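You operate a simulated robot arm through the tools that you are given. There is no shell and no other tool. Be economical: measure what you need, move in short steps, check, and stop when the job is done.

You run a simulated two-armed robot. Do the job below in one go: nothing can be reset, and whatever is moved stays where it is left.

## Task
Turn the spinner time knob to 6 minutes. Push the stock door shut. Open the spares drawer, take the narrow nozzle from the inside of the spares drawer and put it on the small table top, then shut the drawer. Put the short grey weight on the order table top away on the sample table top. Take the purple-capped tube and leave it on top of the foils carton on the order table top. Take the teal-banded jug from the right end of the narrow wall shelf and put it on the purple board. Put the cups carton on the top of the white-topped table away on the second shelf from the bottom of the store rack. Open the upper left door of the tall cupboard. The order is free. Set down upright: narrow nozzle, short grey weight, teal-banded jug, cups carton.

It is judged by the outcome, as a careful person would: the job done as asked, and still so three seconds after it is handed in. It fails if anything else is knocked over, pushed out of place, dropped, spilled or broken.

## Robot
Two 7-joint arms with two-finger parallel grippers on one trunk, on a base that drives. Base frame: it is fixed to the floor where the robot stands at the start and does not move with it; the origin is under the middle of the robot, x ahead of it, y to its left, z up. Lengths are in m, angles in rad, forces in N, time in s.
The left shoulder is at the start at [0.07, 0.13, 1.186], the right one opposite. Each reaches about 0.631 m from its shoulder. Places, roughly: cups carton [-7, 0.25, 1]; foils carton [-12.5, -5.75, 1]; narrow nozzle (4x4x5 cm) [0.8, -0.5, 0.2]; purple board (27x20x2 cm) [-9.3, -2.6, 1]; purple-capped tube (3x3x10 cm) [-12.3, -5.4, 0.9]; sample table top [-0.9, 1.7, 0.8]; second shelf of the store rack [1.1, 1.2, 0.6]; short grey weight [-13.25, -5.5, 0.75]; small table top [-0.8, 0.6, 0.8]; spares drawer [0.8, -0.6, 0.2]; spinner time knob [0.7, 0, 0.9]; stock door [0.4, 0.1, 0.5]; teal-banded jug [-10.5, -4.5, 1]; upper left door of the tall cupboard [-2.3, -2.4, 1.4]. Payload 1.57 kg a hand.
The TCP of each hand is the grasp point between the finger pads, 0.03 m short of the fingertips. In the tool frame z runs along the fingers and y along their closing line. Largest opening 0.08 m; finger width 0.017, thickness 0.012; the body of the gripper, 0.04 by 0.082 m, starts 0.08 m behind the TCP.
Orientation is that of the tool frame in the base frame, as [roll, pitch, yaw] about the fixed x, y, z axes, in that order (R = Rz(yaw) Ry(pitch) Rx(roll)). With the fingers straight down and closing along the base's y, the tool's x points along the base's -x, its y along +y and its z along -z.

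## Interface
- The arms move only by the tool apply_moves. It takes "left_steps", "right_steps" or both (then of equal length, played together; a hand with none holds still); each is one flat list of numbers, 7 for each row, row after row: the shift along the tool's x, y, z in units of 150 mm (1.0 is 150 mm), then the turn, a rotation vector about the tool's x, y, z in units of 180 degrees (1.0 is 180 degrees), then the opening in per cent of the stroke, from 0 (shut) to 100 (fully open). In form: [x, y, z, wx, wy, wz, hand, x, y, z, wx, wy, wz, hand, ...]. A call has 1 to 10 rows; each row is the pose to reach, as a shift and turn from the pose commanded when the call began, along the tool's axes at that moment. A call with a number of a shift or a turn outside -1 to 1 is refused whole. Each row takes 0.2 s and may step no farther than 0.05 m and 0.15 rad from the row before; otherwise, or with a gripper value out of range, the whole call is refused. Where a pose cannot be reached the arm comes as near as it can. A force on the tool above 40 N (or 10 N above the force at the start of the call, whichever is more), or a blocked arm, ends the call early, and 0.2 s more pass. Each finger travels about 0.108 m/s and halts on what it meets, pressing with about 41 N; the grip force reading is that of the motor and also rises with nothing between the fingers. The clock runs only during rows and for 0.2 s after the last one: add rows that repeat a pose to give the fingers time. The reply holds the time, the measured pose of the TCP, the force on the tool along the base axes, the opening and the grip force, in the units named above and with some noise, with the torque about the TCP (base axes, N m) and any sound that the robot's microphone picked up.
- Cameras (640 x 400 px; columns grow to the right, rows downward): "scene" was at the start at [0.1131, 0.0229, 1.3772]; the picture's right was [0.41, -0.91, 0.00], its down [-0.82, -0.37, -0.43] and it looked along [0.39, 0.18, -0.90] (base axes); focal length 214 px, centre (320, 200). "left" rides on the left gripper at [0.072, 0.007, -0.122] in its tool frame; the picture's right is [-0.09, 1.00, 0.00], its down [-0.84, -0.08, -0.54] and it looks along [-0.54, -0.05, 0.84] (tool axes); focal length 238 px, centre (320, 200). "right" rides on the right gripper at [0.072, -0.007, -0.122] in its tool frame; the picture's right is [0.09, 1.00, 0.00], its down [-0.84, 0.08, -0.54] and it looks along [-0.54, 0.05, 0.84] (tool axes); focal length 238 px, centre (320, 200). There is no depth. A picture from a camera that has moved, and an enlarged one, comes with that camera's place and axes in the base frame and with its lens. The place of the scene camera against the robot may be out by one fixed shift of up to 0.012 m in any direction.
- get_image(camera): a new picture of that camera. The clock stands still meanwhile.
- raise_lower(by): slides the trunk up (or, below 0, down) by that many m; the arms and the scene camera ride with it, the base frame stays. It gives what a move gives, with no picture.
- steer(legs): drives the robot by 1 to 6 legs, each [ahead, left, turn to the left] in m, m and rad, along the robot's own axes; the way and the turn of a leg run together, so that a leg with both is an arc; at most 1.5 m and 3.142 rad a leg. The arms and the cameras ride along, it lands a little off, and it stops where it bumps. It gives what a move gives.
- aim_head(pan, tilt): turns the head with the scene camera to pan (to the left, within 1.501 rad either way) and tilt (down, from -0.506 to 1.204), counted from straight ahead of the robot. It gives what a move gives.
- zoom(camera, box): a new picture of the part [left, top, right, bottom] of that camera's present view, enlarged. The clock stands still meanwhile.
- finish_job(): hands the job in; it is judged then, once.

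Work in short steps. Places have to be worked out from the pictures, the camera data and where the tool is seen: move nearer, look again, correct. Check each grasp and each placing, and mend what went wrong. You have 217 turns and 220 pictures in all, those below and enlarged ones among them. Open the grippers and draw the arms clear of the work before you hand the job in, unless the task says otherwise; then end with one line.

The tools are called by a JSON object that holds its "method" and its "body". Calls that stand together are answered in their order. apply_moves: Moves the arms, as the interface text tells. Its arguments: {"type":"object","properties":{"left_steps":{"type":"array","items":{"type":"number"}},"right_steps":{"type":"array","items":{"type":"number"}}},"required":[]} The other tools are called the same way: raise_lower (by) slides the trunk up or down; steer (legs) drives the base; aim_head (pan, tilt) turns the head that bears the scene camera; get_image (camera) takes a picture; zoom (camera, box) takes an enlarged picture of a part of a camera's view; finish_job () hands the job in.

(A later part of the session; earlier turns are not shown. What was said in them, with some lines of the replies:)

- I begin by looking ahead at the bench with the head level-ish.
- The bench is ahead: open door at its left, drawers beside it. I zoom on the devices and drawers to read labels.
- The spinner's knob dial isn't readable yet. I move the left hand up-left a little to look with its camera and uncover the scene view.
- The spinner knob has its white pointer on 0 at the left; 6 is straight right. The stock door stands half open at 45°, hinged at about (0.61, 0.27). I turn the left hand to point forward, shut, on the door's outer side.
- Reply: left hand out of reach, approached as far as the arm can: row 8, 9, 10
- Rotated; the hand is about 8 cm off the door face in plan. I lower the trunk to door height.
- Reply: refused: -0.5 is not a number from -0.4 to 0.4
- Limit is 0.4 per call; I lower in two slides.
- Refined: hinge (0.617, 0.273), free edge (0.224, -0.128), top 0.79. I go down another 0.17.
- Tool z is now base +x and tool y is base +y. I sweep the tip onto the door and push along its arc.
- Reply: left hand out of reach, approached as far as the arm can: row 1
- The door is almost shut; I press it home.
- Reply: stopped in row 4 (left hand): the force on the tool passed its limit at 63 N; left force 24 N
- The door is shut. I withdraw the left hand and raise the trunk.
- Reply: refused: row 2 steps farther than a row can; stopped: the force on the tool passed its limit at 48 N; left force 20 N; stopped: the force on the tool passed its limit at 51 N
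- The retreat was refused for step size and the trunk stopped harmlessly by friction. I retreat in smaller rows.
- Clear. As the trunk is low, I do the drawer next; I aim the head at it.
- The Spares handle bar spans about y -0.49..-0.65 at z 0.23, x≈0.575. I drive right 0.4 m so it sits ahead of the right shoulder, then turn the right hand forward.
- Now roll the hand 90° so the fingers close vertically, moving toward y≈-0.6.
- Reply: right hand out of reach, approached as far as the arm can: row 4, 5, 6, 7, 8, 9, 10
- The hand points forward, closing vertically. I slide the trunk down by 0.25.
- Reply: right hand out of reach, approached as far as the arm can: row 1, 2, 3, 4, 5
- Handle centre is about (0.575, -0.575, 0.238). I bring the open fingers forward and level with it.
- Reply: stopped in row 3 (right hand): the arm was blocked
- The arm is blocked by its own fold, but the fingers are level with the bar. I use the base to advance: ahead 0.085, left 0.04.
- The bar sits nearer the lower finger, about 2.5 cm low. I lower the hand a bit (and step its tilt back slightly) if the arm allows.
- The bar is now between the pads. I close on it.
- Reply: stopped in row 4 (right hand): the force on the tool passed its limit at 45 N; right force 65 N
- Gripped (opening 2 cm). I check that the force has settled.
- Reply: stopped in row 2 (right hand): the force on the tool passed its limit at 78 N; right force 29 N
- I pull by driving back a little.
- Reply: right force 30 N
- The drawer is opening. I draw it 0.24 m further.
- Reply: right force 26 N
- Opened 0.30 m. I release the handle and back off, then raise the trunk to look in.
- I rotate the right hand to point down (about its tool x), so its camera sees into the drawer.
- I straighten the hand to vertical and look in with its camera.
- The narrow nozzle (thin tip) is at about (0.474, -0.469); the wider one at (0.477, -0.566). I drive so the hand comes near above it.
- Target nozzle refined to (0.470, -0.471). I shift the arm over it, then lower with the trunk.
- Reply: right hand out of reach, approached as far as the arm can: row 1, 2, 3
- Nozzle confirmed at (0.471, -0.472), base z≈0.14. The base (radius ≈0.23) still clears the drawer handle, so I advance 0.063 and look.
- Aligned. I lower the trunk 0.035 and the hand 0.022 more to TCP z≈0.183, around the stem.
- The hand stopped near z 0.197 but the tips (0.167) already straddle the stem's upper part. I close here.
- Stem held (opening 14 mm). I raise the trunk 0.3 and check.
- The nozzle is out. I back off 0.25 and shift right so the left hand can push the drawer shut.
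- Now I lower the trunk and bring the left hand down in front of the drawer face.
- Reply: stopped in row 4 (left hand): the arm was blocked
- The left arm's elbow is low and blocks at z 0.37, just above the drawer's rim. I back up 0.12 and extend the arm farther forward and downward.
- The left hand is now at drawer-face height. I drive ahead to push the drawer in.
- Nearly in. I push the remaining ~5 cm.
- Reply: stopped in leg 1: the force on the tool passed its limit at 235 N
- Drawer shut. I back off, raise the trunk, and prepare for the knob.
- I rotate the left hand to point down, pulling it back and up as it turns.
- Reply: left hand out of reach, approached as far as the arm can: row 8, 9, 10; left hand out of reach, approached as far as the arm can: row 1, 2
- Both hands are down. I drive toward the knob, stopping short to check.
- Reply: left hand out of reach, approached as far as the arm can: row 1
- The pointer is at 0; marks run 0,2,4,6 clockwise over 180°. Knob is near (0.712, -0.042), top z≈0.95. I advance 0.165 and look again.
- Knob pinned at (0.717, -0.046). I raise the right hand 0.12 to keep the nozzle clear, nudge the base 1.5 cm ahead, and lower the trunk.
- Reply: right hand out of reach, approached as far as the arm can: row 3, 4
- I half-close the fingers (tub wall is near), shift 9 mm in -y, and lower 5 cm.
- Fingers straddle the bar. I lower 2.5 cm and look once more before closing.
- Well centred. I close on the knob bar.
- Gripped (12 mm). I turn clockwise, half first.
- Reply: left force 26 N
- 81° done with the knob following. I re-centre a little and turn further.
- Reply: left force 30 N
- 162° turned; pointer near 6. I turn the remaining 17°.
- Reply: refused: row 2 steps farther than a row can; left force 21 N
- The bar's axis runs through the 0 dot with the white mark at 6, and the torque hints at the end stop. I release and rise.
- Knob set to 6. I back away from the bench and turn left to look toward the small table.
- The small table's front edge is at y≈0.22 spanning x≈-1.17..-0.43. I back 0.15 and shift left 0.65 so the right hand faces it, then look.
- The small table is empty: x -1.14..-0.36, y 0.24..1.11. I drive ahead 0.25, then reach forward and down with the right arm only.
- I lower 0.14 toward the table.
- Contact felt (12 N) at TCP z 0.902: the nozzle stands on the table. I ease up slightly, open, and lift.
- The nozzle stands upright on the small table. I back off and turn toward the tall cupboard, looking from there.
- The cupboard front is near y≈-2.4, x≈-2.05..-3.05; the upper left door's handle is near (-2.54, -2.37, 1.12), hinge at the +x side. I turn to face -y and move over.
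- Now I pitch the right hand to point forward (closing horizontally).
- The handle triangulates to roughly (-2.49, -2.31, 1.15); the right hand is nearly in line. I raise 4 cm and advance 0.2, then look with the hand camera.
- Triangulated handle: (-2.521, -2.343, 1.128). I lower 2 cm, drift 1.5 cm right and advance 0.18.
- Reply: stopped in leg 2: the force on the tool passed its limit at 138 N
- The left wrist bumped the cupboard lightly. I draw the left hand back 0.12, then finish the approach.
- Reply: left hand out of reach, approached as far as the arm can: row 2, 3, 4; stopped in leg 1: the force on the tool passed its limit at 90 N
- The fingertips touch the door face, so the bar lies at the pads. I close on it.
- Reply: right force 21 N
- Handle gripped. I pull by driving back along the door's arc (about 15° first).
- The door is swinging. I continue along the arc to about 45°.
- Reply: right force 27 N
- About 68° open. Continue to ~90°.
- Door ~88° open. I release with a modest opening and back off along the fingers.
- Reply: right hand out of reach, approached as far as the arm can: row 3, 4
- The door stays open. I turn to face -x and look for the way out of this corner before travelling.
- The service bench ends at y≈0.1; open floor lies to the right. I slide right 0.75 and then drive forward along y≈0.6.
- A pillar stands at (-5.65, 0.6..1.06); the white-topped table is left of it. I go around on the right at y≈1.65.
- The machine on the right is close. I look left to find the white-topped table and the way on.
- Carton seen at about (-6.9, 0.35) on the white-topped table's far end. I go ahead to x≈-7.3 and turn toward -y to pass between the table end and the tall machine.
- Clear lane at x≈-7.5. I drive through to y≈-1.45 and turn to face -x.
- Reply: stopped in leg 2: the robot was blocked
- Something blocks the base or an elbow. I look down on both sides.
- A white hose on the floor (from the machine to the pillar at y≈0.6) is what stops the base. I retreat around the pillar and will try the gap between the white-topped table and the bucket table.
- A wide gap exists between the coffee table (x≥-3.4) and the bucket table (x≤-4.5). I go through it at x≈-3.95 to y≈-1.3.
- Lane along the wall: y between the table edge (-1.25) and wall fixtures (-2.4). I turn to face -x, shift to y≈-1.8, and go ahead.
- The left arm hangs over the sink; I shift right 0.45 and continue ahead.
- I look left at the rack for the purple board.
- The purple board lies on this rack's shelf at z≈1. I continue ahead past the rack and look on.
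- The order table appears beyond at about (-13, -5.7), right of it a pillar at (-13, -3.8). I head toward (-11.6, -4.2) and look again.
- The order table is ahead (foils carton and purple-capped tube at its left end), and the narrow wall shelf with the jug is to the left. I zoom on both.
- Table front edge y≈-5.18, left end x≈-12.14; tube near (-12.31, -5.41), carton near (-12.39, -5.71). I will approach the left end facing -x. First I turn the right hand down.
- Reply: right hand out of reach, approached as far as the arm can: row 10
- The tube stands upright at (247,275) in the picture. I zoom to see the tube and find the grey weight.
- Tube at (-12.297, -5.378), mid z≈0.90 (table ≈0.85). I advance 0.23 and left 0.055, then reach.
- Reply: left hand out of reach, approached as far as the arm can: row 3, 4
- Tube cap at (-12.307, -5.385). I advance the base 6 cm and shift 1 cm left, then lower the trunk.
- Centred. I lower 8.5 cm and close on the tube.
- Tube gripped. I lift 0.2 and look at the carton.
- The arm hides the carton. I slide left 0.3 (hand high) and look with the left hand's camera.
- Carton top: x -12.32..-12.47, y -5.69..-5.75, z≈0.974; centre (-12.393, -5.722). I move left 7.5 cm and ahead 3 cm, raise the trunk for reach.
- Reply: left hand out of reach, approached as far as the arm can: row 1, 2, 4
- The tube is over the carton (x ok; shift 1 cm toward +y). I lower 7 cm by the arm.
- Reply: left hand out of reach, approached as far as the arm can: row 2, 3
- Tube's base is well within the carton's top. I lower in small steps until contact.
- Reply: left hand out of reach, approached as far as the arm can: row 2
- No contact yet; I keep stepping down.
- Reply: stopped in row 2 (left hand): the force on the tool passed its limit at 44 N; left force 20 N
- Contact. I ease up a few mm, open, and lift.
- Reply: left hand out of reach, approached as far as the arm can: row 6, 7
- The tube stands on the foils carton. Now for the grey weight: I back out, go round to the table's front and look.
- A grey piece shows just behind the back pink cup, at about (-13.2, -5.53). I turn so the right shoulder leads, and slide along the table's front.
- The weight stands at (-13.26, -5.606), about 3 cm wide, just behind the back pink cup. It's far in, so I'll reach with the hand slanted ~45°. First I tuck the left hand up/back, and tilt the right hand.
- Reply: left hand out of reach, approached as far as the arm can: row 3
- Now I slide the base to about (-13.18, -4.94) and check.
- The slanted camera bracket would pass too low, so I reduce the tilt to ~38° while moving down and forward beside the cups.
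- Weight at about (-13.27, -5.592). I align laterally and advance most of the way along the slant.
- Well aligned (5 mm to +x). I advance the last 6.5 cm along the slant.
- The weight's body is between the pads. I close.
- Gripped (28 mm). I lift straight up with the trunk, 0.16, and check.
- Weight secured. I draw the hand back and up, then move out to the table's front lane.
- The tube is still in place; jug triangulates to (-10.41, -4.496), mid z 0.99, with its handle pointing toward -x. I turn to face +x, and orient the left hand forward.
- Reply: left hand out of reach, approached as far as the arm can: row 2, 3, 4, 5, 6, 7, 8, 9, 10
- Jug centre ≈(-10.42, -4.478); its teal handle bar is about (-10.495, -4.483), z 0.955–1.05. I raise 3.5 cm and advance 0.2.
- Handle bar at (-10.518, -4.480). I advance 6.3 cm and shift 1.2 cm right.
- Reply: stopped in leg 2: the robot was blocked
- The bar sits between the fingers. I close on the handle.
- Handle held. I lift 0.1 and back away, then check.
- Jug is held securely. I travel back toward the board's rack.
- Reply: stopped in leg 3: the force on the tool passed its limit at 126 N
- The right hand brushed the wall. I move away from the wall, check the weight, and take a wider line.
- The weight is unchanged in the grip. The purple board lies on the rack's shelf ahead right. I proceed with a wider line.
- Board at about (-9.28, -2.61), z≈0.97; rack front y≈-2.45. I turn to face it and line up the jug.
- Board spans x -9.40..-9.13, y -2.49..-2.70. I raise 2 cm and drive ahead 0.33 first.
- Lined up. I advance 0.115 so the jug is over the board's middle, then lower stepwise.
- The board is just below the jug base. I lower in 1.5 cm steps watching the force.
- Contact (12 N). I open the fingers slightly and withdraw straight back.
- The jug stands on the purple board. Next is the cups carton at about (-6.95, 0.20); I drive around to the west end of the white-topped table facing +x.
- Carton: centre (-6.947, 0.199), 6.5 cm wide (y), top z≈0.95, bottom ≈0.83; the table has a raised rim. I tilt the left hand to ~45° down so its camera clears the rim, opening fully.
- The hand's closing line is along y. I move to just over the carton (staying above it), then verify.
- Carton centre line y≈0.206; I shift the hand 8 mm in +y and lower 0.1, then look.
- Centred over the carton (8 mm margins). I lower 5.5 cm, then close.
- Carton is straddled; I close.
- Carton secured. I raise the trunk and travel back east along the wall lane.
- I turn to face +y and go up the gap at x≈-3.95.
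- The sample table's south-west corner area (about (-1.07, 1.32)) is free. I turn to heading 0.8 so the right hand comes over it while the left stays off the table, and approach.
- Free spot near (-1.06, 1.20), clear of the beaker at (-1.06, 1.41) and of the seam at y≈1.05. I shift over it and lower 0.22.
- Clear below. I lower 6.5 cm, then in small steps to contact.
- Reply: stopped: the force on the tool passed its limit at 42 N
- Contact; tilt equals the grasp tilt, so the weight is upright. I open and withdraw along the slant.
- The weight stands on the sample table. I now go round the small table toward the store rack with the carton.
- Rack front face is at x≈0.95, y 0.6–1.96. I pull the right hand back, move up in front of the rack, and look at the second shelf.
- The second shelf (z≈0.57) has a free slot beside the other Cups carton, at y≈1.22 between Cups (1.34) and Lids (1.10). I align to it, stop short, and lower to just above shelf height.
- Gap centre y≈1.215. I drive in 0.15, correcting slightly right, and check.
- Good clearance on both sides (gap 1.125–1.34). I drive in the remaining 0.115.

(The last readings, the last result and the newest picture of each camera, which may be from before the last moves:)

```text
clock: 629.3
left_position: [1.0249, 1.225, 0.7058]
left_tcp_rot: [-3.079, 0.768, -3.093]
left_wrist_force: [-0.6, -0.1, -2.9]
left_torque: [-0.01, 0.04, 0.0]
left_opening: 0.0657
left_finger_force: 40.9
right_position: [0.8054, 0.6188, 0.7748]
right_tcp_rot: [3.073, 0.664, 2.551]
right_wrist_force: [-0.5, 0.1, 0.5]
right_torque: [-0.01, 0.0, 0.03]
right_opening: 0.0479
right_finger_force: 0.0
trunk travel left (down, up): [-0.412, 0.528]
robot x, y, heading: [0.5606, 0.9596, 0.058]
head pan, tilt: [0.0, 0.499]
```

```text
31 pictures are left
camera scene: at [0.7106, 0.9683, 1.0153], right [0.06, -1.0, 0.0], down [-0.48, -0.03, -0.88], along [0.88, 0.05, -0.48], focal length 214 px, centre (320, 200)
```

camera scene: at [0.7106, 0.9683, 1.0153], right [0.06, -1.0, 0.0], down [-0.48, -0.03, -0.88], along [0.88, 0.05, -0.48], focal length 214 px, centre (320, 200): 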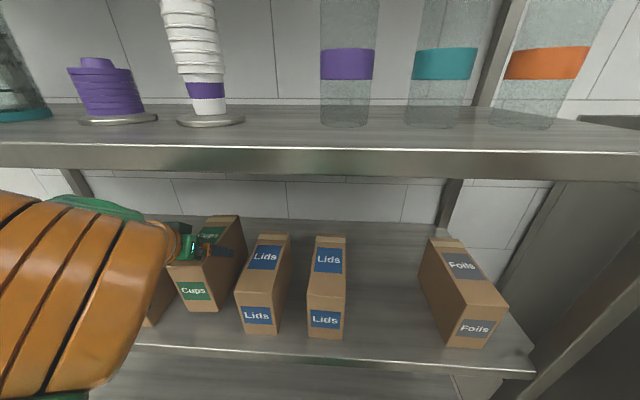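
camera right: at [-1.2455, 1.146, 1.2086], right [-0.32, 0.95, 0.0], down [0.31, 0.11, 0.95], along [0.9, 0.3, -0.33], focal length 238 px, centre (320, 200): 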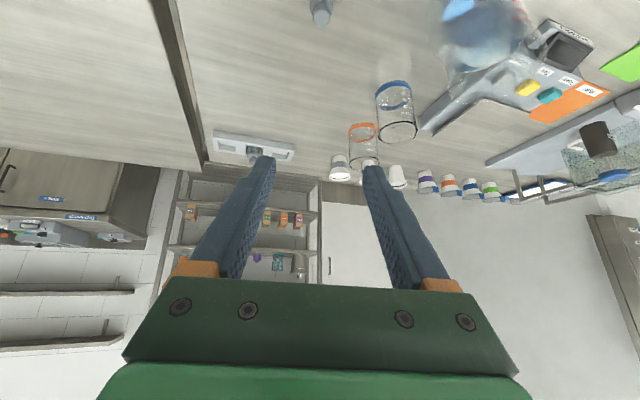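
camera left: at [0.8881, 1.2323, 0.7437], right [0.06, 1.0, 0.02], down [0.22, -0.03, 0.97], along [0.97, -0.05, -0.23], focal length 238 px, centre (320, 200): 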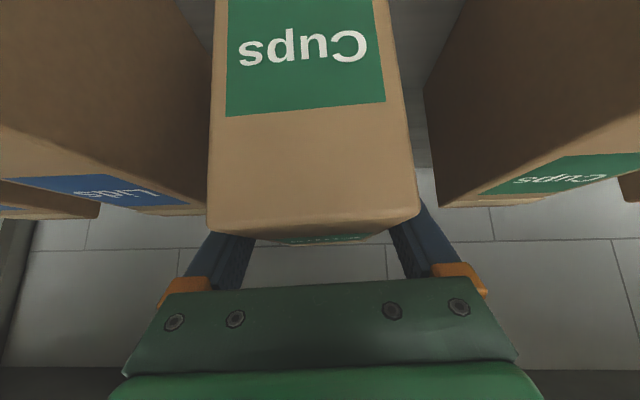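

In the slot. I lower 3 cm, then small steps until contact.

{"method": "raise_lower", "body": {"by": -0.03}}

{"method": "raise_lower", "body": {"by": -0.008}}

{"method": "get_image", "body": {"camera": "left"}}

```text
clock: 630.0
left_position: [1.0249, 1.2241, 0.6792]
left_tcp_rot: [-3.08, 0.772, -3.092]
left_wrist_force: [1.0, 0.3, 6.4]
left_torque: [0.33, -1.04, 0.04]
left_opening: 0.0658
left_finger_force: 41.1
right_position: [0.8029, 0.6184, 0.747]
right_tcp_rot: [3.072, 0.665, 2.552]
right_wrist_force: [0.3, 0.1, 0.2]
right_torque: [0.01, 0.0, 0.02]
right_opening: 0.048
right_finger_force: 0.0
trunk travel left (down, up): [-0.382, 0.558]
robot x, y, heading: [0.5639, 0.9593, 0.059]
head pan, tilt: [0.0, 0.499]
```

```text
clock: 630.6
left_position: [1.0223, 1.2233, 0.6748]
left_tcp_rot: [-3.084, 0.78, -3.095]
left_wrist_force: [6.0, 2.6, 30.2]
left_torque: [1.17, 0.05, 0.18]
left_opening: 0.0659
left_finger_force: 40.6
right_position: [0.8004, 0.6163, 0.7387]
right_tcp_rot: [3.064, 0.664, 2.547]
right_wrist_force: [-0.1, -0.2, -0.7]
right_torque: [0.0, 0.0, 0.0]
right_opening: 0.0481
right_finger_force: 0.1
trunk travel left (down, up): [-0.374, 0.566]
robot x, y, heading: [0.5627, 0.9604, 0.068]
head pan, tilt: [0.0, 0.499]
```

```text
30 pictures are left
camera left: at [0.8848, 1.2299, 0.7102], right [0.06, 1.0, 0.03], down [0.21, -0.04, 0.98], along [0.97, -0.05, -0.22], focal length 238 px, centre (320, 200)
```

left: 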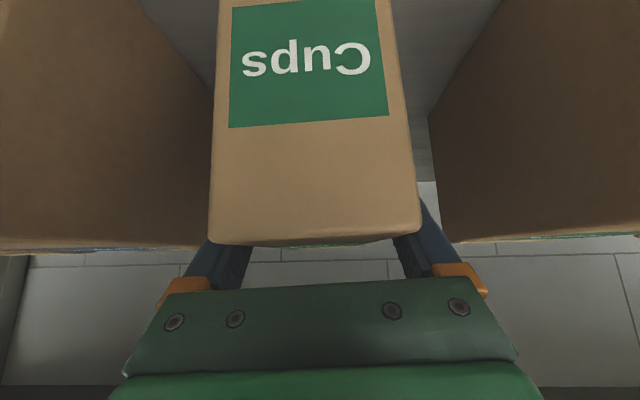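

Firm contact. I ease 4 mm, open fully, and back straight out.

{"method": "raise_lower", "body": {"by": 0.005}}

{"method": "apply_moves", "body": {"left_steps": [0, 0, 0, 0, 0, 0, 90, 0, 0, 0, 0, 0, 0, 100, 0, 0, 0, 0, 0, 0, 100]}}

{"method": "steer", "body": {"legs": [[-0.3, 0.0, 0]]}}

{"method": "get_image", "body": {"camera": "scene"}}

{"method": "get_image", "body": {"camera": "left"}}

```text
clock: 631.2
left_position: [1.0224, 1.2228, 0.6739]
left_tcp_rot: [-3.08, 0.769, -3.093]
left_wrist_force: [-3.0, -1.3, 6.0]
left_torque: [0.16, -0.57, -0.05]
left_opening: 0.0659
left_finger_force: 41.7
right_position: [0.8027, 0.6185, 0.7427]
right_tcp_rot: [3.069, 0.664, 2.548]
right_wrist_force: [0.1, 0.6, -0.1]
right_torque: [-0.01, -0.01, 0.0]
right_opening: 0.048
right_finger_force: 0.2
trunk travel left (down, up): [-0.379, 0.561]
robot x, y, heading: [0.5577, 0.9655, 0.066]
head pan, tilt: [0.0, 0.499]
```

```text
clock: 632.0
left_position: [1.0246, 1.2245, 0.6738]
left_tcp_rot: [-3.078, 0.77, -3.092]
left_wrist_force: [-0.4, -1.0, 0.1]
left_torque: [-0.01, 0.01, 0.0]
left_opening: 0.0802
left_finger_force: 0.0
right_position: [0.8036, 0.618, 0.7428]
right_tcp_rot: [3.072, 0.663, 2.551]
right_wrist_force: [0.6, 0.0, 0.4]
right_torque: [0.01, 0.01, -0.02]
right_opening: 0.0481
right_finger_force: 0.0
trunk travel left (down, up): [-0.379, 0.561]
robot x, y, heading: [0.5627, 0.9612, 0.067]
head pan, tilt: [0.0, 0.499]
```

```text
clock: 634.0
left_position: [0.7348, 1.2055, 0.6732]
left_tcp_rot: [-3.079, 0.772, -3.095]
left_wrist_force: [0.7, -1.0, -0.1]
left_torque: [0.03, 0.0, 0.0]
left_opening: 0.0801
left_finger_force: 0.1
right_position: [0.512, 0.601, 0.7435]
right_tcp_rot: [3.071, 0.662, 2.55]
right_wrist_force: [-0.1, -0.5, 0.5]
right_torque: [-0.01, -0.04, -0.03]
right_opening: 0.0482
right_finger_force: 0.1
trunk travel left (down, up): [-0.379, 0.561]
robot x, y, heading: [0.2692, 0.9433, 0.065]
head pan, tilt: [0.0, 0.499]
```

```text
29 pictures are left
camera scene: at [0.4182, 0.9499, 0.9825], right [0.06, -1.0, 0.0], down [-0.48, -0.03, -0.88], along [0.88, 0.05, -0.48], focal length 214 px, centre (320, 200)
```

scene: 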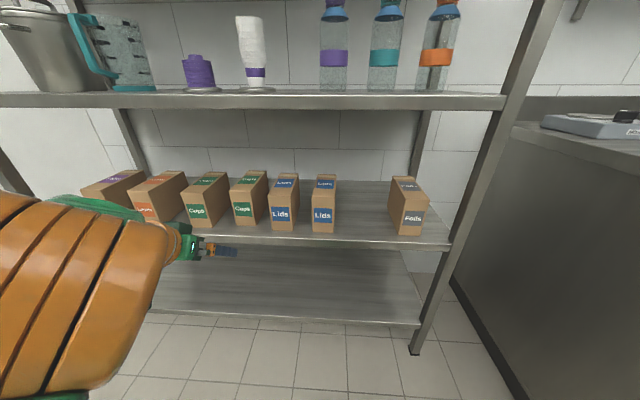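

```text
28 pictures are left
camera left: at [0.5966, 1.2136, 0.7113], right [0.06, 1.0, 0.02], down [0.22, -0.03, 0.97], along [0.97, -0.06, -0.22], focal length 238 px, centre (320, 200)
```

left: 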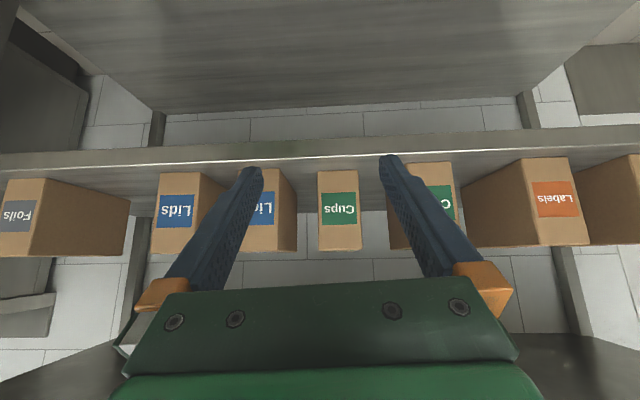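

The carton stands in its slot. I back off, raise the trunk, and do a final check on the bench and the tables.

{"method": "steer", "body": {"legs": [[-0.2, 0, 0]]}}

{"method": "raise_lower", "body": {"by": 0.4}}

{"method": "aim_head", "body": {"pan": -0.9, "tilt": 0.6}}

{"method": "get_image", "body": {"camera": "scene"}}

{"method": "steer", "body": {"legs": [[0, 0, 1.5]]}}

{"method": "aim_head", "body": {"pan": 1.3, "tilt": 0.5}}

{"method": "get_image", "body": {"camera": "scene"}}

```text
clock: 635.6
left_position: [0.5368, 1.1923, 0.6746]
left_tcp_rot: [-3.077, 0.771, -3.098]
left_wrist_force: [0.5, 0.0, 0.1]
left_torque: [-0.01, 0.01, 0.03]
left_opening: 0.08
left_finger_force: 0.1
right_position: [0.3124, 0.5868, 0.7435]
right_tcp_rot: [3.073, 0.664, 2.546]
right_wrist_force: [-0.1, -0.7, 0.6]
right_torque: [-0.01, -0.02, 0.02]
right_opening: 0.0482
right_finger_force: 0.0
trunk travel left (down, up): [-0.379, 0.561]
robot x, y, heading: [0.0737, 0.9337, 0.051]
head pan, tilt: [0.0, 0.499]
```

```text
clock: 639.4
left_position: [0.5373, 1.1924, 1.0743]
left_tcp_rot: [-3.079, 0.77, -3.098]
left_wrist_force: [0.2, -0.8, 0.4]
left_torque: [-0.03, 0.02, 0.03]
left_opening: 0.0801
left_finger_force: 0.0
right_position: [0.3139, 0.5874, 1.143]
right_tcp_rot: [3.073, 0.663, 2.543]
right_wrist_force: [-1.0, 0.3, -0.2]
right_torque: [0.02, -0.01, 0.01]
right_opening: 0.0481
right_finger_force: 0.1
trunk travel left (down, up): [-0.779, 0.161]
robot x, y, heading: [0.0783, 0.9329, 0.059]
head pan, tilt: [0.0, 0.499]
```

```text
clock: 640.6
left_position: [0.5372, 1.1924, 1.0737]
left_tcp_rot: [-3.078, 0.77, -3.1]
left_wrist_force: [0.5, 0.8, -0.4]
left_torque: [0.02, 0.0, -0.04]
left_opening: 0.0801
left_finger_force: 0.2
right_position: [0.3125, 0.5867, 1.1443]
right_tcp_rot: [3.072, 0.663, 2.547]
right_wrist_force: [-0.3, 1.0, -0.5]
right_torque: [-0.02, 0.01, 0.03]
right_opening: 0.0481
right_finger_force: 0.1
trunk travel left (down, up): [-0.779, 0.161]
robot x, y, heading: [0.0691, 0.9342, 0.057]
head pan, tilt: [-0.901, 0.6]
```

```text
27 pictures are left
camera scene: at [0.1883, 0.8665, 1.3734], right [-0.75, -0.67, 0.0], down [-0.38, 0.42, -0.83], along [0.55, -0.62, -0.56], focal length 214 px, centre (320, 200)
```

scene: 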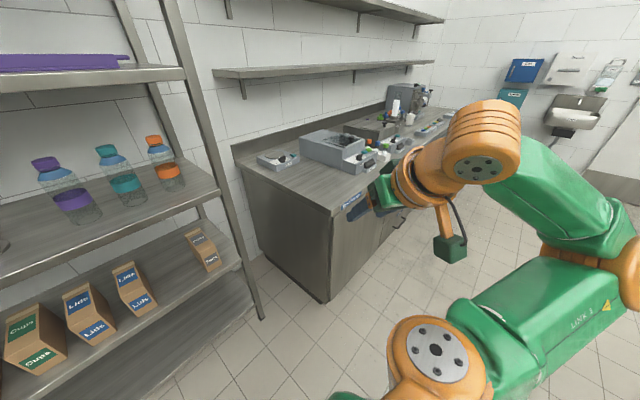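

```text
clock: 644.6
left_position: [-0.1448, 1.4194, 1.0743]
left_tcp_rot: [-3.079, 0.768, -1.615]
left_wrist_force: [0.1, 0.4, 0.2]
left_torque: [0.04, 0.03, 0.01]
left_opening: 0.0799
left_finger_force: 0.1
right_position: [0.4372, 1.1404, 1.142]
right_tcp_rot: [3.072, 0.663, -2.257]
right_wrist_force: [0.0, -0.4, -0.3]
right_torque: [0.02, 0.03, 0.01]
right_opening: 0.0479
right_finger_force: 0.1
trunk travel left (down, up): [-0.779, 0.161]
robot x, y, heading: [0.0707, 0.933, 1.536]
head pan, tilt: [-0.901, 0.6]
```

```text
clock: 646.7
left_position: [-0.1441, 1.4195, 1.0736]
left_tcp_rot: [-3.079, 0.77, -1.616]
left_wrist_force: [0.0, 0.3, 0.1]
left_torque: [-0.01, 0.0, 0.02]
left_opening: 0.0801
left_finger_force: 0.0
right_position: [0.4376, 1.1408, 1.1426]
right_tcp_rot: [3.071, 0.663, -2.255]
right_wrist_force: [0.0, -0.5, -0.4]
right_torque: [-0.03, 0.0, -0.01]
right_opening: 0.0479
right_finger_force: 0.0
trunk travel left (down, up): [-0.779, 0.161]
robot x, y, heading: [0.0726, 0.9303, 1.539]
head pan, tilt: [1.3, 0.499]
```

```text
26 pictures are left
camera scene: at [-0.0057, 1.007, 1.3825], right [0.3, 0.95, 0.0], down [0.46, -0.14, -0.88], along [-0.84, 0.26, -0.48], focal length 214 px, centre (320, 200)
```

scene: 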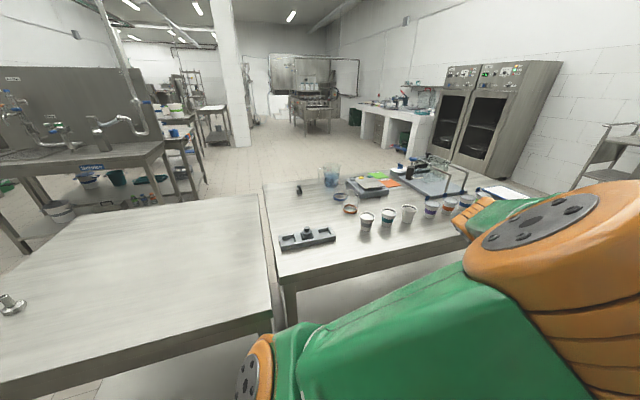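

{"method": "zoom", "body": {"camera": "scene", "box": [260, 150, 380, 260]}}

{"method": "zoom", "body": {"camera": "scene", "box": [0, 270, 100, 350]}}

```text
3.64 times, centred on (320, 205) of scene
camera zoom: at [-0.0057, 1.007, 1.3825], right [0.3, 0.95, 0.0], down [0.46, -0.14, -0.88], along [-0.84, 0.26, -0.48], focal length 780 px, centre (320, 182)
```

zoom: 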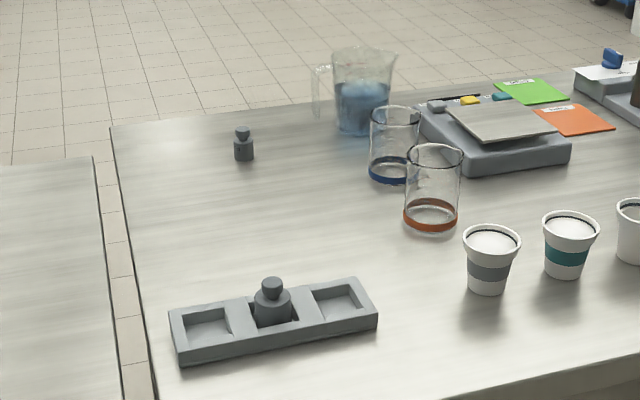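

```text
5.00 times, centred on (50, 310) of scene
camera zoom: at [-0.0057, 1.007, 1.3825], right [0.3, 0.95, 0.0], down [0.46, -0.14, -0.88], along [-0.84, 0.26, -0.48], focal length 1072 px, centre (1670, -350)
```

zoom: 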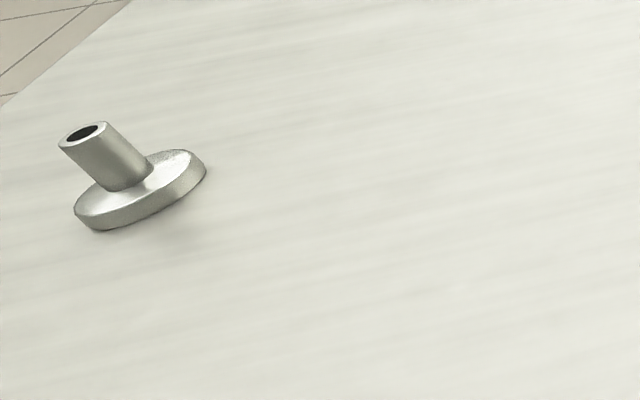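

Weight and nozzle both stand upright on their tables, and both grippers are open and clear of the work. I hand the job in.

{"method": "finish_job", "body": {}}

```text
The job is handed in.
```

All the tasks are done and the job is handed in; I saw each result in the pictures, with the weight, nozzle and cups carton looked at again at the end.
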